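You operate a simulated robot arm through the tools that you are given. There is no shell and no other tool. Be economical: measure what you need, move in short steps, check, and stop when the job is done.

Carry out the task below with a simulated robot arm. There is one attempt and no reset: what you move stays moved.

TASK
Put one of the fuses from the joints bench top on the yellow tray there.
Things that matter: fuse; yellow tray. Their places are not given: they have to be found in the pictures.

It is judged by the outcome, as a careful person would: the job done as asked, and still so three seconds after it is handed in. It fails if anything else is knocked over, pushed out of place, dropped, spilled or broken.

THE ROBOT
A 7-joint arm with a two-finger parallel gripper, fixed in place. Base frame: the origin is at the foot of the arm, x ahead of it, y to its left, z up; the work surface is at about z = 0. Lengths are in m, angles in degrees, forces in N, time in s.
With the tool pointing down near the work surface it reaches from about 0.24 to 0.62 m from the base axis. Its first joint turns from -66.0 to 66.0 degrees. Payload 2.6 kg.
Tool frame: the origin (TCP) lies between the finger pads and is the grasp point; the fingertips stand 0.03 m ahead of it; z points along the fingers, y is the line along which they close. The gripper opens to 0.094 m. The fingers are 0.028 m wide and 0.01 m thick; the gripper's body (0.05 by 0.096 m) begins 0.055 m behind the TCP.
Orientation is that of the tool frame in the base frame, as a unit quaternion [w, x, y, z]. With the fingers straight down and closing along the base's y, the tool's x points along the base's -x, its y along +y and its z along -z.

THE INTERFACE
- The arm moves only by the tool nudge_tool. Its argument "deltas" is one flat list of numbers, 6 for each row, row after row: the shift along the base's x, y, z in units of 25 mm (1.0 is 25 mm), then the turn, a rotation vector about the base's x, y, z in units of 6 degrees (1.0 is 6 degrees). In form: [x, y, z, wx, wy, wz, x, y, z, wx, wy, wz, ...]. A call has 1 to 12 rows; each row shifts and turns the commanded pose from where the row before left it. "claw" is the finger opening in mm, from 0 to 94, set as the call begins (left out, the last holds). A call with a number of a shift or a turn outside -1 to 1 is refused whole. A row lasts 0.2 s, in which the tool goes at most 0.05 m and 8.6 degrees; a call with a longer step from one row to the next is refused whole, and so is a gripper value outside its range. A pose out of reach is approached as far as the arm can. The call stops where the force on the tool passes 40 N (or 10 N more than at its start, if that is more) or the arm is blocked; 0.2 s more then pass. The fingers move at their own pace (about 0.072 m/s each) and stop on an object; they squeeze with about 25 N. The grip force told is the motor's: it shows also when the fingers shut on nothing. Time passes only in rows, and 0.2 s behind the last, so rows that do not move let the fingers close. It gives the time, the measured TCP pose, the force on the tool (base axes), the opening and the grip force at its end, in the units of the frame above (readings bear some noise), and new pictures: "views" is both (left out), scene, wrist or none.
- Cameras (640 x 400 px; columns grow to the right, rows downward): "scene" is fixed at [0.043, 0.4427, 0.5586]; the picture's right is [-0.67, -0.74, 0.00], its down [-0.46, 0.41, -0.79] and it looks along [0.58, -0.52, -0.62] (base axes); focal length 322 px, centre (320, 200). "wrist" rides on the gripper at [-0.037, 0, -0.058] in the tool frame; the picture's right is [0.00, -1.00, 0.00], its down [0.97, 0.00, -0.24] and it looks along [0.24, 0.00, 0.97] (tool axes); focal length 218 px, centre (320, 200).
- point_at(camera, pixels): for up to 12 pixels [column, row] of the newest picture of that camera ("zoom" is the newest enlarged one), the place [x, y, z] in the base frame of the surface seen there, good to about 0.003 m. No time passes.
- enlarge(camera, box): a new picture of the part [left, top, right, bottom] of that camera's present view, enlarged. No time passes.
- job_done(): hands the job in; it is judged then, once.

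Work in short steps. Measure before you move; look again where a grasp or a placing could have gone wrong, and mend it. You have 60 turns and 120 pictures in all, the two below and enlarged ones among them. Open the gripper and draw the arm clear of the work before you hand the job in, unless the task says otherwise; then end with one line.

The tools are called after "Request:" by a JSON object that holds its "api" and its "payload". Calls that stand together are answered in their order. nudge_tool: Moves the arm, as the interface text tells. Its arguments: {"type":"object","properties":{"deltas":{"type":"array","items":{"type":"number"}},"claw":{"type":"number"},"views":{"type":"string","enum":["both","scene","wrist","none"]}},"required":["deltas"]} The other tools are called the same way: point_at (camera, pixels) gives the place of the surface under pixels of a picture; enlarge (camera, box) takes an enlarged picture of a part of a camera's view; job_done () hands the job in.

At the start:

```text
time: 0.0
eef_pos: [0.3332, 0.049, 0.2758]
tcp_rot: [0.0, 0.001, 1.0, 0.001]
ft_force: [-0.1, -0.3, 0.2]
opening: 0.0939
grasp_force: 0.1
```

scene: 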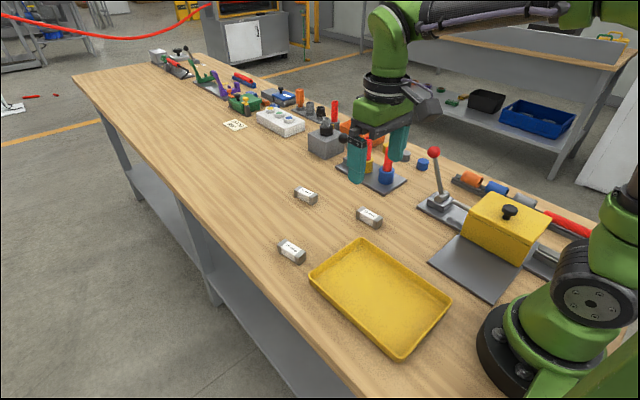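
wrist: 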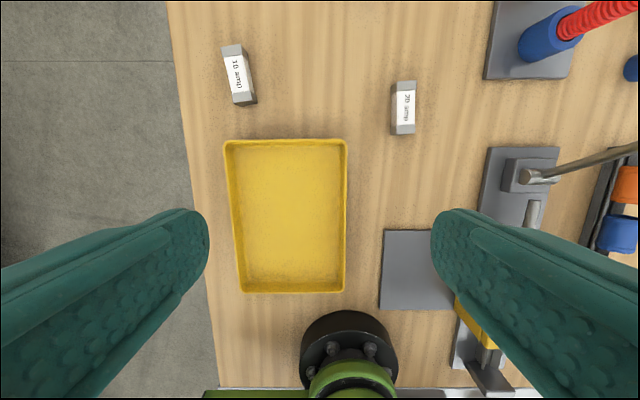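

Three fuses are visible, in the scene at (306,195), (369,217) and (291,251), with the tray at about (380,297). I'll measure these places first.

Request:
{"api": "point_at", "payload": {"camera": "wrist", "pixels": [[233, 50], [243, 98], [238, 75], [404, 87], [402, 128], [403, 107], [285, 215], [228, 145], [343, 145], [343, 288], [243, 288]]}}

Request:
{"api": "enlarge", "payload": {"camera": "scene", "box": [260, 170, 420, 270]}}

```text
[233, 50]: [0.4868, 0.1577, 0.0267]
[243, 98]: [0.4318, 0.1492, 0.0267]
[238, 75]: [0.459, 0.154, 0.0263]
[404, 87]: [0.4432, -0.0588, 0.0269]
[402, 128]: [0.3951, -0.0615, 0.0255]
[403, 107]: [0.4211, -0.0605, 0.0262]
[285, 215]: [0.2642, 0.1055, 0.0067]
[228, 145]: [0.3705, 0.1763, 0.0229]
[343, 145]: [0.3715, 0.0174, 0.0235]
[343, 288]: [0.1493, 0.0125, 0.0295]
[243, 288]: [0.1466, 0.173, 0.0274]
```

```text
4.00 times, centred on (340, 220) of scene
```

zoom: 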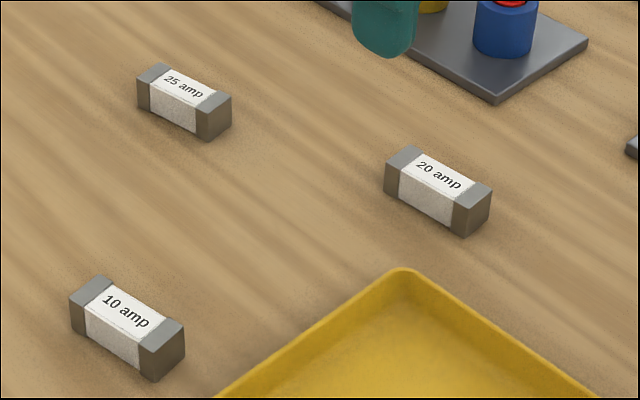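

The 10 amp fuse stands free of other objects, with its centre at (0.459, 0.154), turned about +9° and its top at 0.026. I'll move above it with the matching turn.

Request:
{"api": "nudge_tool", "payload": {"deltas": [0.63, 0.525, -0.78, 0, 0, 0.1875, 0.63, 0.525, -0.78, 0, 0, 0.1875, 0.63, 0.525, -0.78, 0, 0, 0.1875, 0.63, 0.525, -0.78, 0, 0, 0.1875, 0.63, 0.525, -0.78, 0, 0, 0.1875, 0.63, 0.525, -0.78, 0, 0, 0.1875, 0.63, 0.525, -0.78, 0, 0, 0.1875, 0.63, 0.525, -0.78, 0, 0, 0.1875, 0, 0, 0, 0, 0, 0], "claw": 70}}

```text
time: 2.0
eef_pos: [0.4607, 0.1536, 0.1194]
tcp_rot: [-0.001, -0.079, 0.997, -0.001]
ft_force: [0.6, -0.2, -0.2]
opening: 0.07
grasp_force: 0.1
```

scene: 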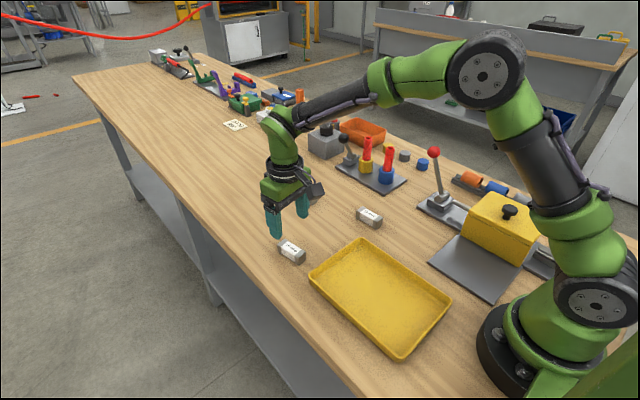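
wrist: 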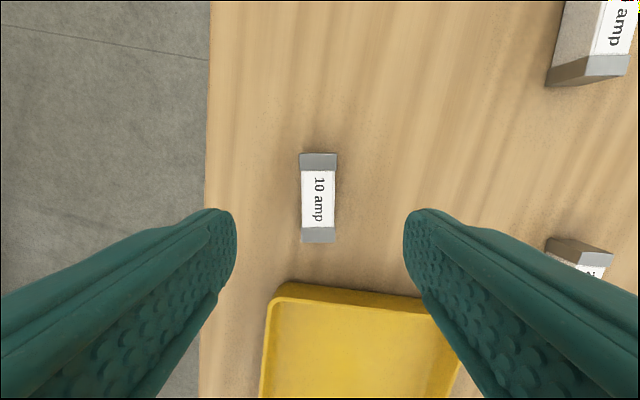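

The fuse is now upright in the wrist picture, so the turn is right. I'll check its centre again.

Request:
{"api": "point_at", "payload": {"camera": "wrist", "pixels": [[319, 157], [318, 238], [318, 198], [303, 198], [333, 198], [318, 280]]}}

```text
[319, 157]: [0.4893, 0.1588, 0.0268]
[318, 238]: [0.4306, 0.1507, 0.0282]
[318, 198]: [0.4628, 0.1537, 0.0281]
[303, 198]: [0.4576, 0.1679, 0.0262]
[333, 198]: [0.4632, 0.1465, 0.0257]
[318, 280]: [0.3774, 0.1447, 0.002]
```

The fuse centre is at about (0.460, 0.155), so I'm lined up. I'll descend to z≈0.037.

Request:
{"api": "nudge_tool", "payload": {"deltas": [0, 0.06, -0.7, 0, 0, 0, 0, 0, -0.7, 0, 0, 0, 0, 0, -0.7, 0, 0, 0, 0, 0, -0.7, 0, 0, 0, 0, 0, -0.5, 0, 0, 0, 0, 0, 0, 0, 0, 0]}}

```text
time: 3.4
eef_pos: [0.4614, 0.1561, 0.0376]
tcp_rot: [0.0, -0.078, 0.997, 0.0]
ft_force: [0.8, 0.2, -0.1]
opening: 0.0699
grasp_force: 0.1
```

scene: 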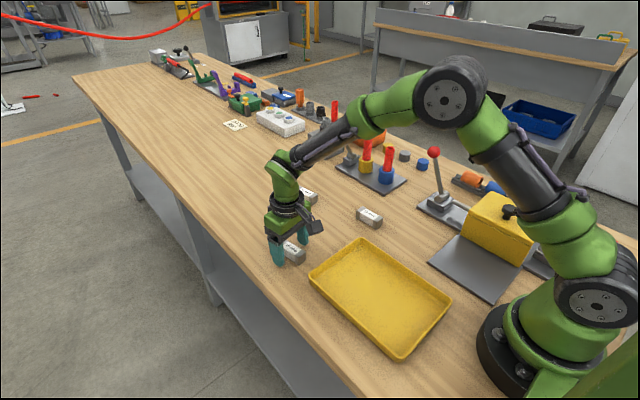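
wrist: 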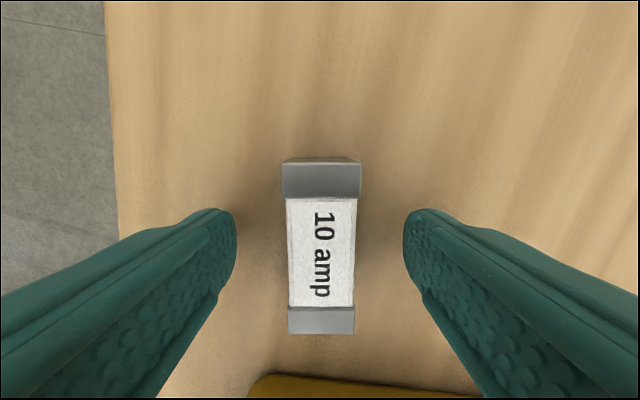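

The fuse sits centred between the fingers. I'll close on it.

Request:
{"api": "nudge_tool", "payload": {"deltas": [0, 0, 0, 0, 0, 0, 0, 0, 0, 0, 0, 0, 0, 0, 0, 0, 0, 0, 0, 0, 0, 0, 0, 0], "claw": 5, "views": "wrist"}}

```text
time: 4.4
eef_pos: [0.4602, 0.1555, 0.0373]
tcp_rot: [0.0, -0.078, 0.997, 0.0]
ft_force: [-0.2, 0.7, 0.5]
opening: 0.0251
grasp_force: 24.3
```

wrist: 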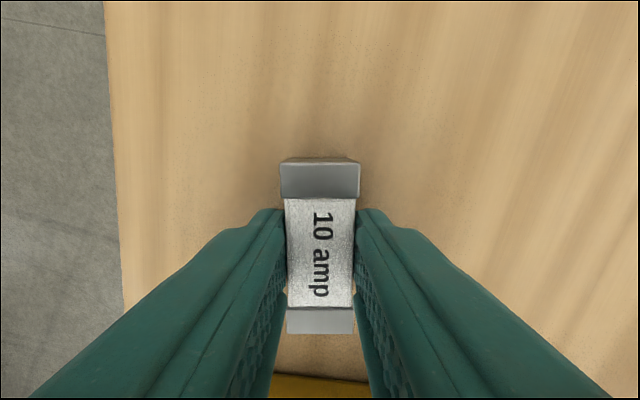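

It's held at 25 mm opening with a 24 N grip. I'll lift and carry it over the tray.

Request:
{"api": "nudge_tool", "payload": {"deltas": [0, 0, 0.8, 0, 0, 0, 0, 0, 0.8, 0, 0, 0, 0, 0, 0.8, 0, 0, 0, -0.78, -0.256, 0, 0, 0, 0, -0.78, -0.256, 0, 0, 0, 0, -0.78, -0.256, 0, 0, 0, 0, -0.78, -0.256, 0, 0, 0, 0, -0.78, -0.256, 0, 0, 0, 0, -0.78, -0.256, 0, 0, 0, 0, -0.78, -0.256, 0, 0, 0, 0, -0.78, -0.256, 0, 0, 0, 0, -0.78, -0.256, 0, 0, 0, 0]}}

```text
time: 7.0
eef_pos: [0.2855, 0.0977, 0.097]
tcp_rot: [0.0, -0.078, 0.997, 0.0]
ft_force: [-0.3, 0.0, 0.1]
opening: 0.0051
grasp_force: 0.0
```

scene: 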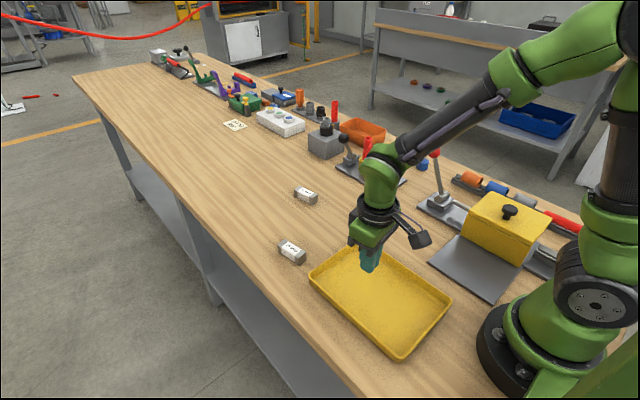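
wrist: 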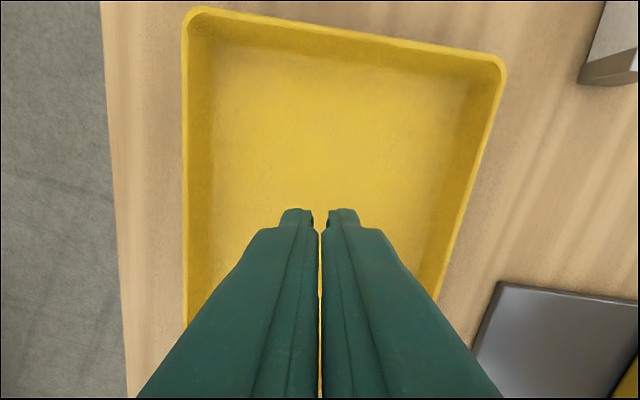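

The fingers shut on nothing and the fuse seems to be still at (291,251), so it slipped out on the lift. I'll look at it closely.

Request:
{"api": "enlarge", "payload": {"camera": "scene", "box": [260, 170, 420, 270]}}

Request:
{"api": "point_at", "payload": {"camera": "scene", "pixels": [[291, 247], [283, 242], [299, 252], [306, 192]]}}

```text
4.00 times, centred on (340, 220) of scene
```

zoom: 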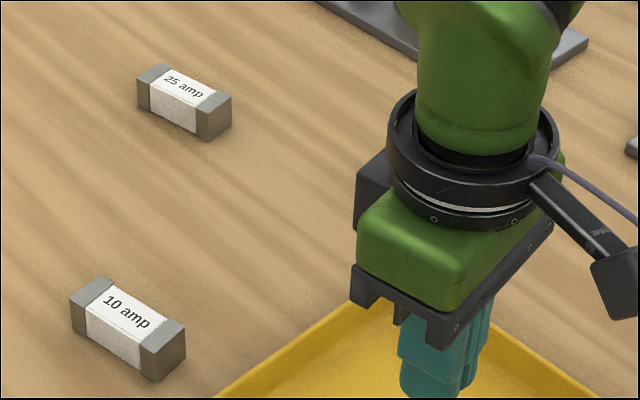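

```text
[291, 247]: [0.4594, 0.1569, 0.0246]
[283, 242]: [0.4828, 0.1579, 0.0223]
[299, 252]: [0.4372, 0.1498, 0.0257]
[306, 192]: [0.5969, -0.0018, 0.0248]
```

The fuse hasn't moved. I'll go back open, grip lower and lift slowly while watching the force.

Request:
{"api": "nudge_tool", "payload": {"deltas": [0.78, 0.256, 0, 0, 0, 0, 0.78, 0.256, 0, 0, 0, 0, 0.78, 0.256, 0, 0, 0, 0, 0.78, 0.256, 0, 0, 0, 0, 0.78, 0.256, 0, 0, 0, 0, 0.78, 0.256, 0, 0, 0, 0, 0.78, 0.256, 0, 0, 0, 0, 0.78, 0.256, 0, 0, 0, 0, 0.78, 0.256, 0, 0, 0, 0, 0, 0, 0, 0, 0, 0], "claw": 60, "views": "wrist"}}

```text
time: 9.2
eef_pos: [0.4605, 0.1557, 0.098]
tcp_rot: [0.0, -0.078, 0.997, 0.0]
ft_force: [0.1, 0.5, 0.1]
opening: 0.0599
grasp_force: 0.1
```

wrist: 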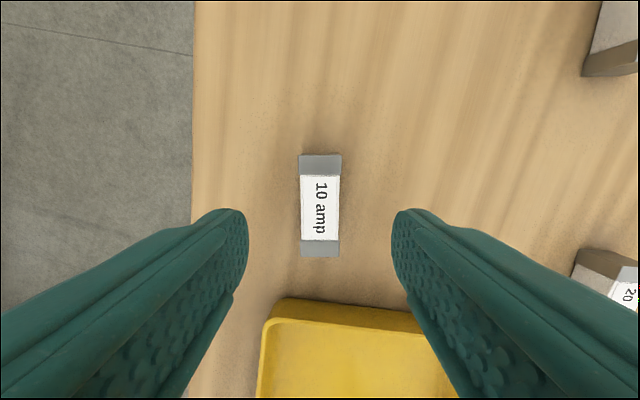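

The fuse is in the same place and still centred. I'll descend to TCP z≈0.034 and close.

Request:
{"api": "nudge_tool", "payload": {"deltas": [0, 0, -0.7, 0, 0, 0, 0, 0, -0.7, 0, 0, 0, 0, 0, -0.7, 0, 0, 0, 0, 0, -0.46, 0, 0, 0, 0, 0, 0, 0, 0, 0], "views": "none"}}

Request:
{"api": "nudge_tool", "payload": {"deltas": [0, 0, 0, 0, 0, 0, 0, 0, 0, 0, 0, 0, 0, 0, 0, 0, 0, 0, 0, 0, 0, 0, 0, 0, 0, 0, 0, 0, 0, 0], "claw": 0, "views": "none"}}

Request:
{"api": "nudge_tool", "payload": {"deltas": [0, 0, 0.1, 0, 0, 0, 0, 0, 0.1, 0, 0, 0, 0, 0, 0.1, 0, 0, 0], "views": "wrist"}}

```text
time: 10.4
eef_pos: [0.4612, 0.1545, 0.0342]
tcp_rot: [0.001, -0.079, 0.997, -0.001]
ft_force: [0.2, 0.5, 0.6]
opening: 0.06
grasp_force: 0.1
```

```text
time: 11.6
eef_pos: [0.461, 0.154, 0.0347]
tcp_rot: [0.0, -0.078, 0.997, 0.001]
ft_force: [0.5, 0.6, 0.2]
opening: 0.0253
grasp_force: 25.3
```

```text
time: 12.4
eef_pos: [0.4601, 0.1556, 0.0415]
tcp_rot: [0.001, -0.078, 0.997, 0.0]
ft_force: [0.0, 0.4, -0.4]
opening: 0.0251
grasp_force: 24.9
```

wrist: 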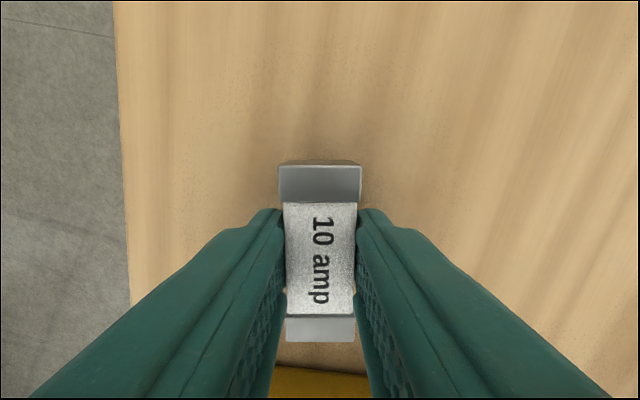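

The fuse looks larger than in the earlier grasp although the tool has risen, so it's coming up with the fingers. I'll continue the lift slowly.

Request:
{"api": "nudge_tool", "payload": {"deltas": [0, 0, 0.15, 0, 0, 0, 0, 0, 0.2, 0, 0, 0, 0, 0, 0.2, 0, 0, 0, 0, 0, 0.2, 0, 0, 0, 0, 0, 0.2, 0, 0, 0]}}

```text
time: 13.6
eef_pos: [0.4604, 0.1545, 0.067]
tcp_rot: [0.0, -0.078, 0.997, 0.0]
ft_force: [-0.1, -0.3, -0.2]
opening: 0.025
grasp_force: 25.5
```

scene: 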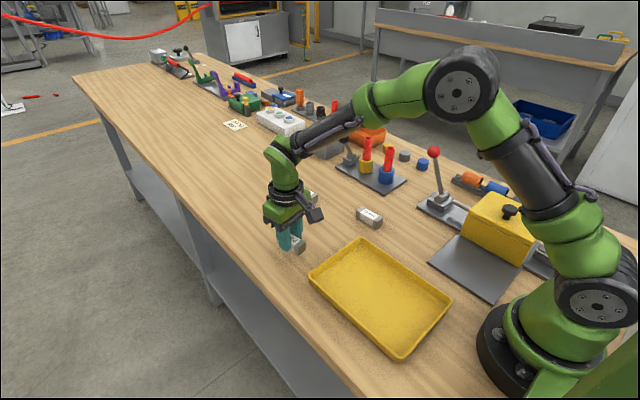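
wrist: 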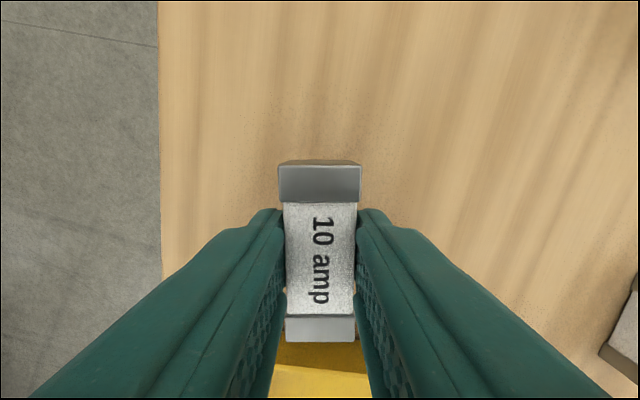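

It's lifted, with the fuse held at (298,245) in the scene. I'll carry it gently.

Request:
{"api": "nudge_tool", "payload": {"deltas": [0, 0, 0.2, 0, 0, 0, 0, 0, 0.2, 0, 0, 0, 0, 0, 0.2, 0, 0, 0, -0.2, -0.07, 0, 0, 0, 0, -0.4, -0.13, 0, 0, 0, 0, -0.5, -0.16, 0, 0, 0, 0, -0.5, -0.16, 0, 0, 0, 0, -0.5, -0.16, 0, 0, 0, 0, -0.4, -0.13, 0, 0, 0, 0, -0.2, -0.06, 0, 0, 0, 0], "views": "wrist"}}

```text
time: 15.8
eef_pos: [0.3928, 0.1332, 0.0792]
tcp_rot: [0.0, -0.078, 0.997, 0.0]
ft_force: [0.5, 0.2, -0.6]
opening: 0.0251
grasp_force: 25.5
```

wrist: 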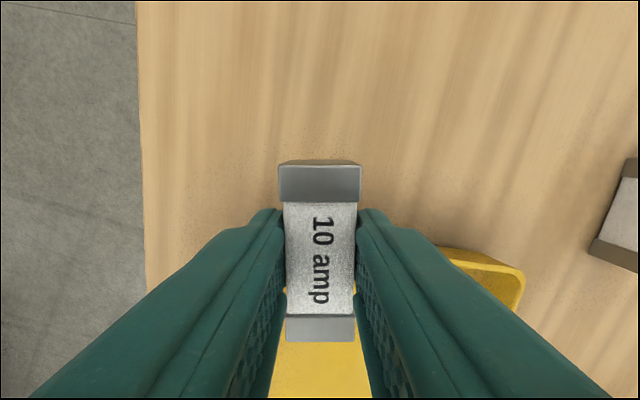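

The grip is steady. I'll carry it the rest of the way to about (0.28, 0.098).

Request:
{"api": "nudge_tool", "payload": {"deltas": [-0.2, -0.07, 0, 0, 0, 0, -0.4, -0.13, 0, 0, 0, 0, -0.5, -0.16, 0, 0, 0, 0, -0.5, -0.16, 0, 0, 0, 0, -0.5, -0.16, 0, 0, 0, 0, -0.5, -0.16, 0, 0, 0, 0, -0.5, -0.16, 0, 0, 0, 0, -0.5, -0.16, 0, 0, 0, 0, -0.5, -0.16, 0, 0, 0, 0, -0.3, -0.1, 0, 0, 0, 0, 0, 0, 0, 0, 0, 0]}}

```text
time: 18.2
eef_pos: [0.2826, 0.0974, 0.0808]
tcp_rot: [0.0, -0.079, 0.997, 0.0]
ft_force: [0.3, 0.0, -1.3]
opening: 0.0254
grasp_force: 25.0
```

scene: 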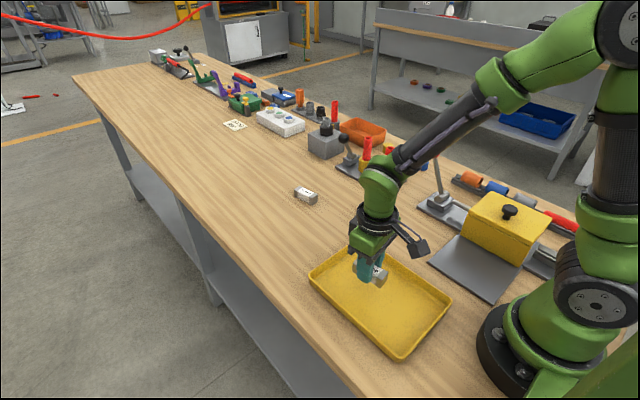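
wrist: 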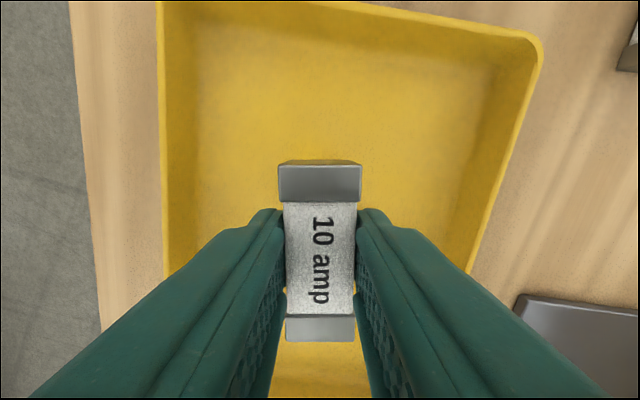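

The fuse hangs over the tray. I'll measure the tray floor before lowering.

Request:
{"api": "point_at", "payload": {"camera": "wrist", "pixels": [[320, 130], [240, 130], [420, 150], [250, 180]]}}

```text
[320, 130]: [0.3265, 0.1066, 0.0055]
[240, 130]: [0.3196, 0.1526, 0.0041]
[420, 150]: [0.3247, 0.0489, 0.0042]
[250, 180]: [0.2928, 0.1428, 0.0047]
```

The floor is at about 0.0045, so the fuse should touch at TCP z≈0.039. I'll lower it to about 0.040.

Request:
{"api": "nudge_tool", "payload": {"deltas": [0, 0, -0.3, 0, 0, 0, 0, 0, -0.4, 0, 0, 0, 0, 0, -0.4, 0, 0, 0, 0, 0, -0.3, 0, 0, 0, 0, 0, -0.15, 0, 0, 0, 0, 0, -0.08, 0, 0, 0, 0, 0, 0, 0, 0, 0]}}

```text
time: 19.8
eef_pos: [0.283, 0.0973, 0.0384]
tcp_rot: [0.0, -0.079, 0.997, -0.001]
ft_force: [0.2, 0.5, -1.2]
opening: 0.025
grasp_force: 24.3
```

scene: 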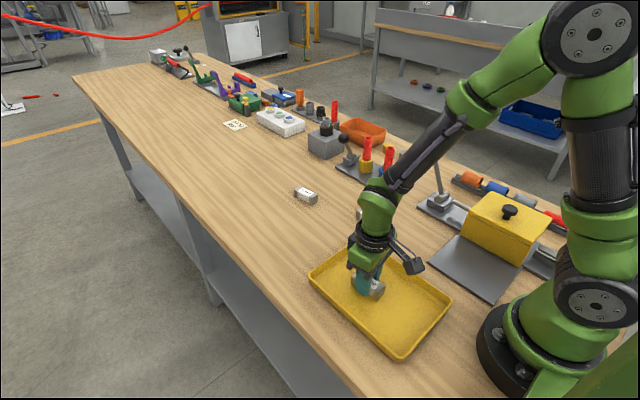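
wrist: 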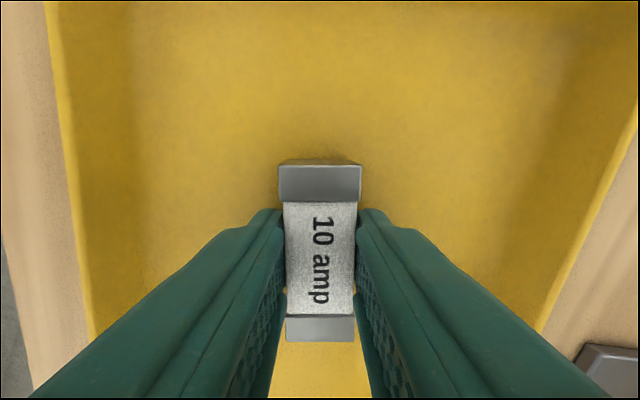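

The fuse is practically on the floor. I'll open first, then withdraw straight up.

Request:
{"api": "nudge_tool", "payload": {"deltas": [0, 0, 0, 0, 0, 0, 0, 0, 0, 0, 0, 0, 0, 0, 0, 0, 0, 0], "claw": 55, "views": "none"}}

Request:
{"api": "nudge_tool", "payload": {"deltas": [0, 0, 0.4, 0, 0, 0, 0, 0, 0.8, 0, 0, 0, 0, 0, 0.8, 0, 0, 0, 0, 0, 0.8, 0, 0, 0, 0, 0, 0.8, 0, 0, 0, 0, 0, 0.8, 0, 0, 0, 0, 0, 0.8, 0, 0, 0, 0, 0, 0, 0, 0, 0]}}

```text
time: 20.6
eef_pos: [0.2832, 0.097, 0.0394]
tcp_rot: [0.0, -0.078, 0.997, 0.0]
ft_force: [0.7, -0.3, 0.9]
opening: 0.0548
grasp_force: 0.0
```

```text
time: 22.4
eef_pos: [0.283, 0.0982, 0.1695]
tcp_rot: [0.0, -0.078, 0.997, 0.0]
ft_force: [0.0, 0.1, 0.4]
opening: 0.055
grasp_force: 0.0
```

scene: 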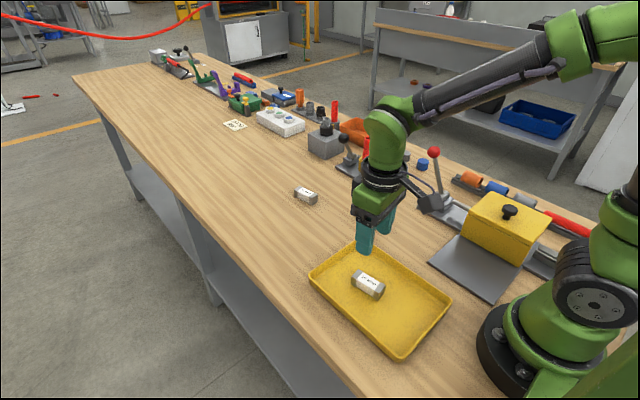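
wrist: 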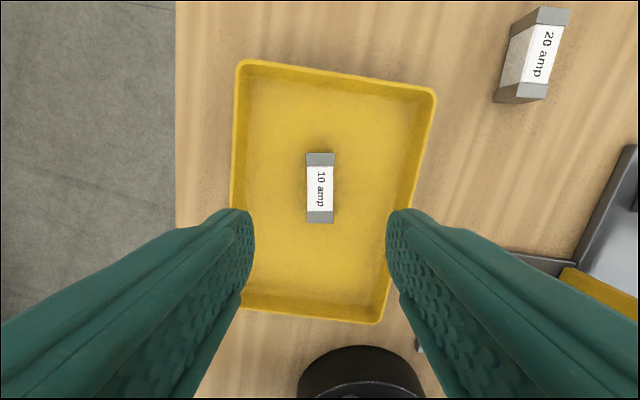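

The 10 amp fuse lies flat in the tray, nothing else has moved, and the arm is clear with the gripper open. I'm handing the job in.

Request:
{"api": "job_done", "payload": {}}

```text
The job is handed in.
```

The 10 amp fuse is lying flat on the yellow tray, nothing else was moved, and the arm is clear with the gripper open; the first grip slipped without shifting the fuse, and the second held.
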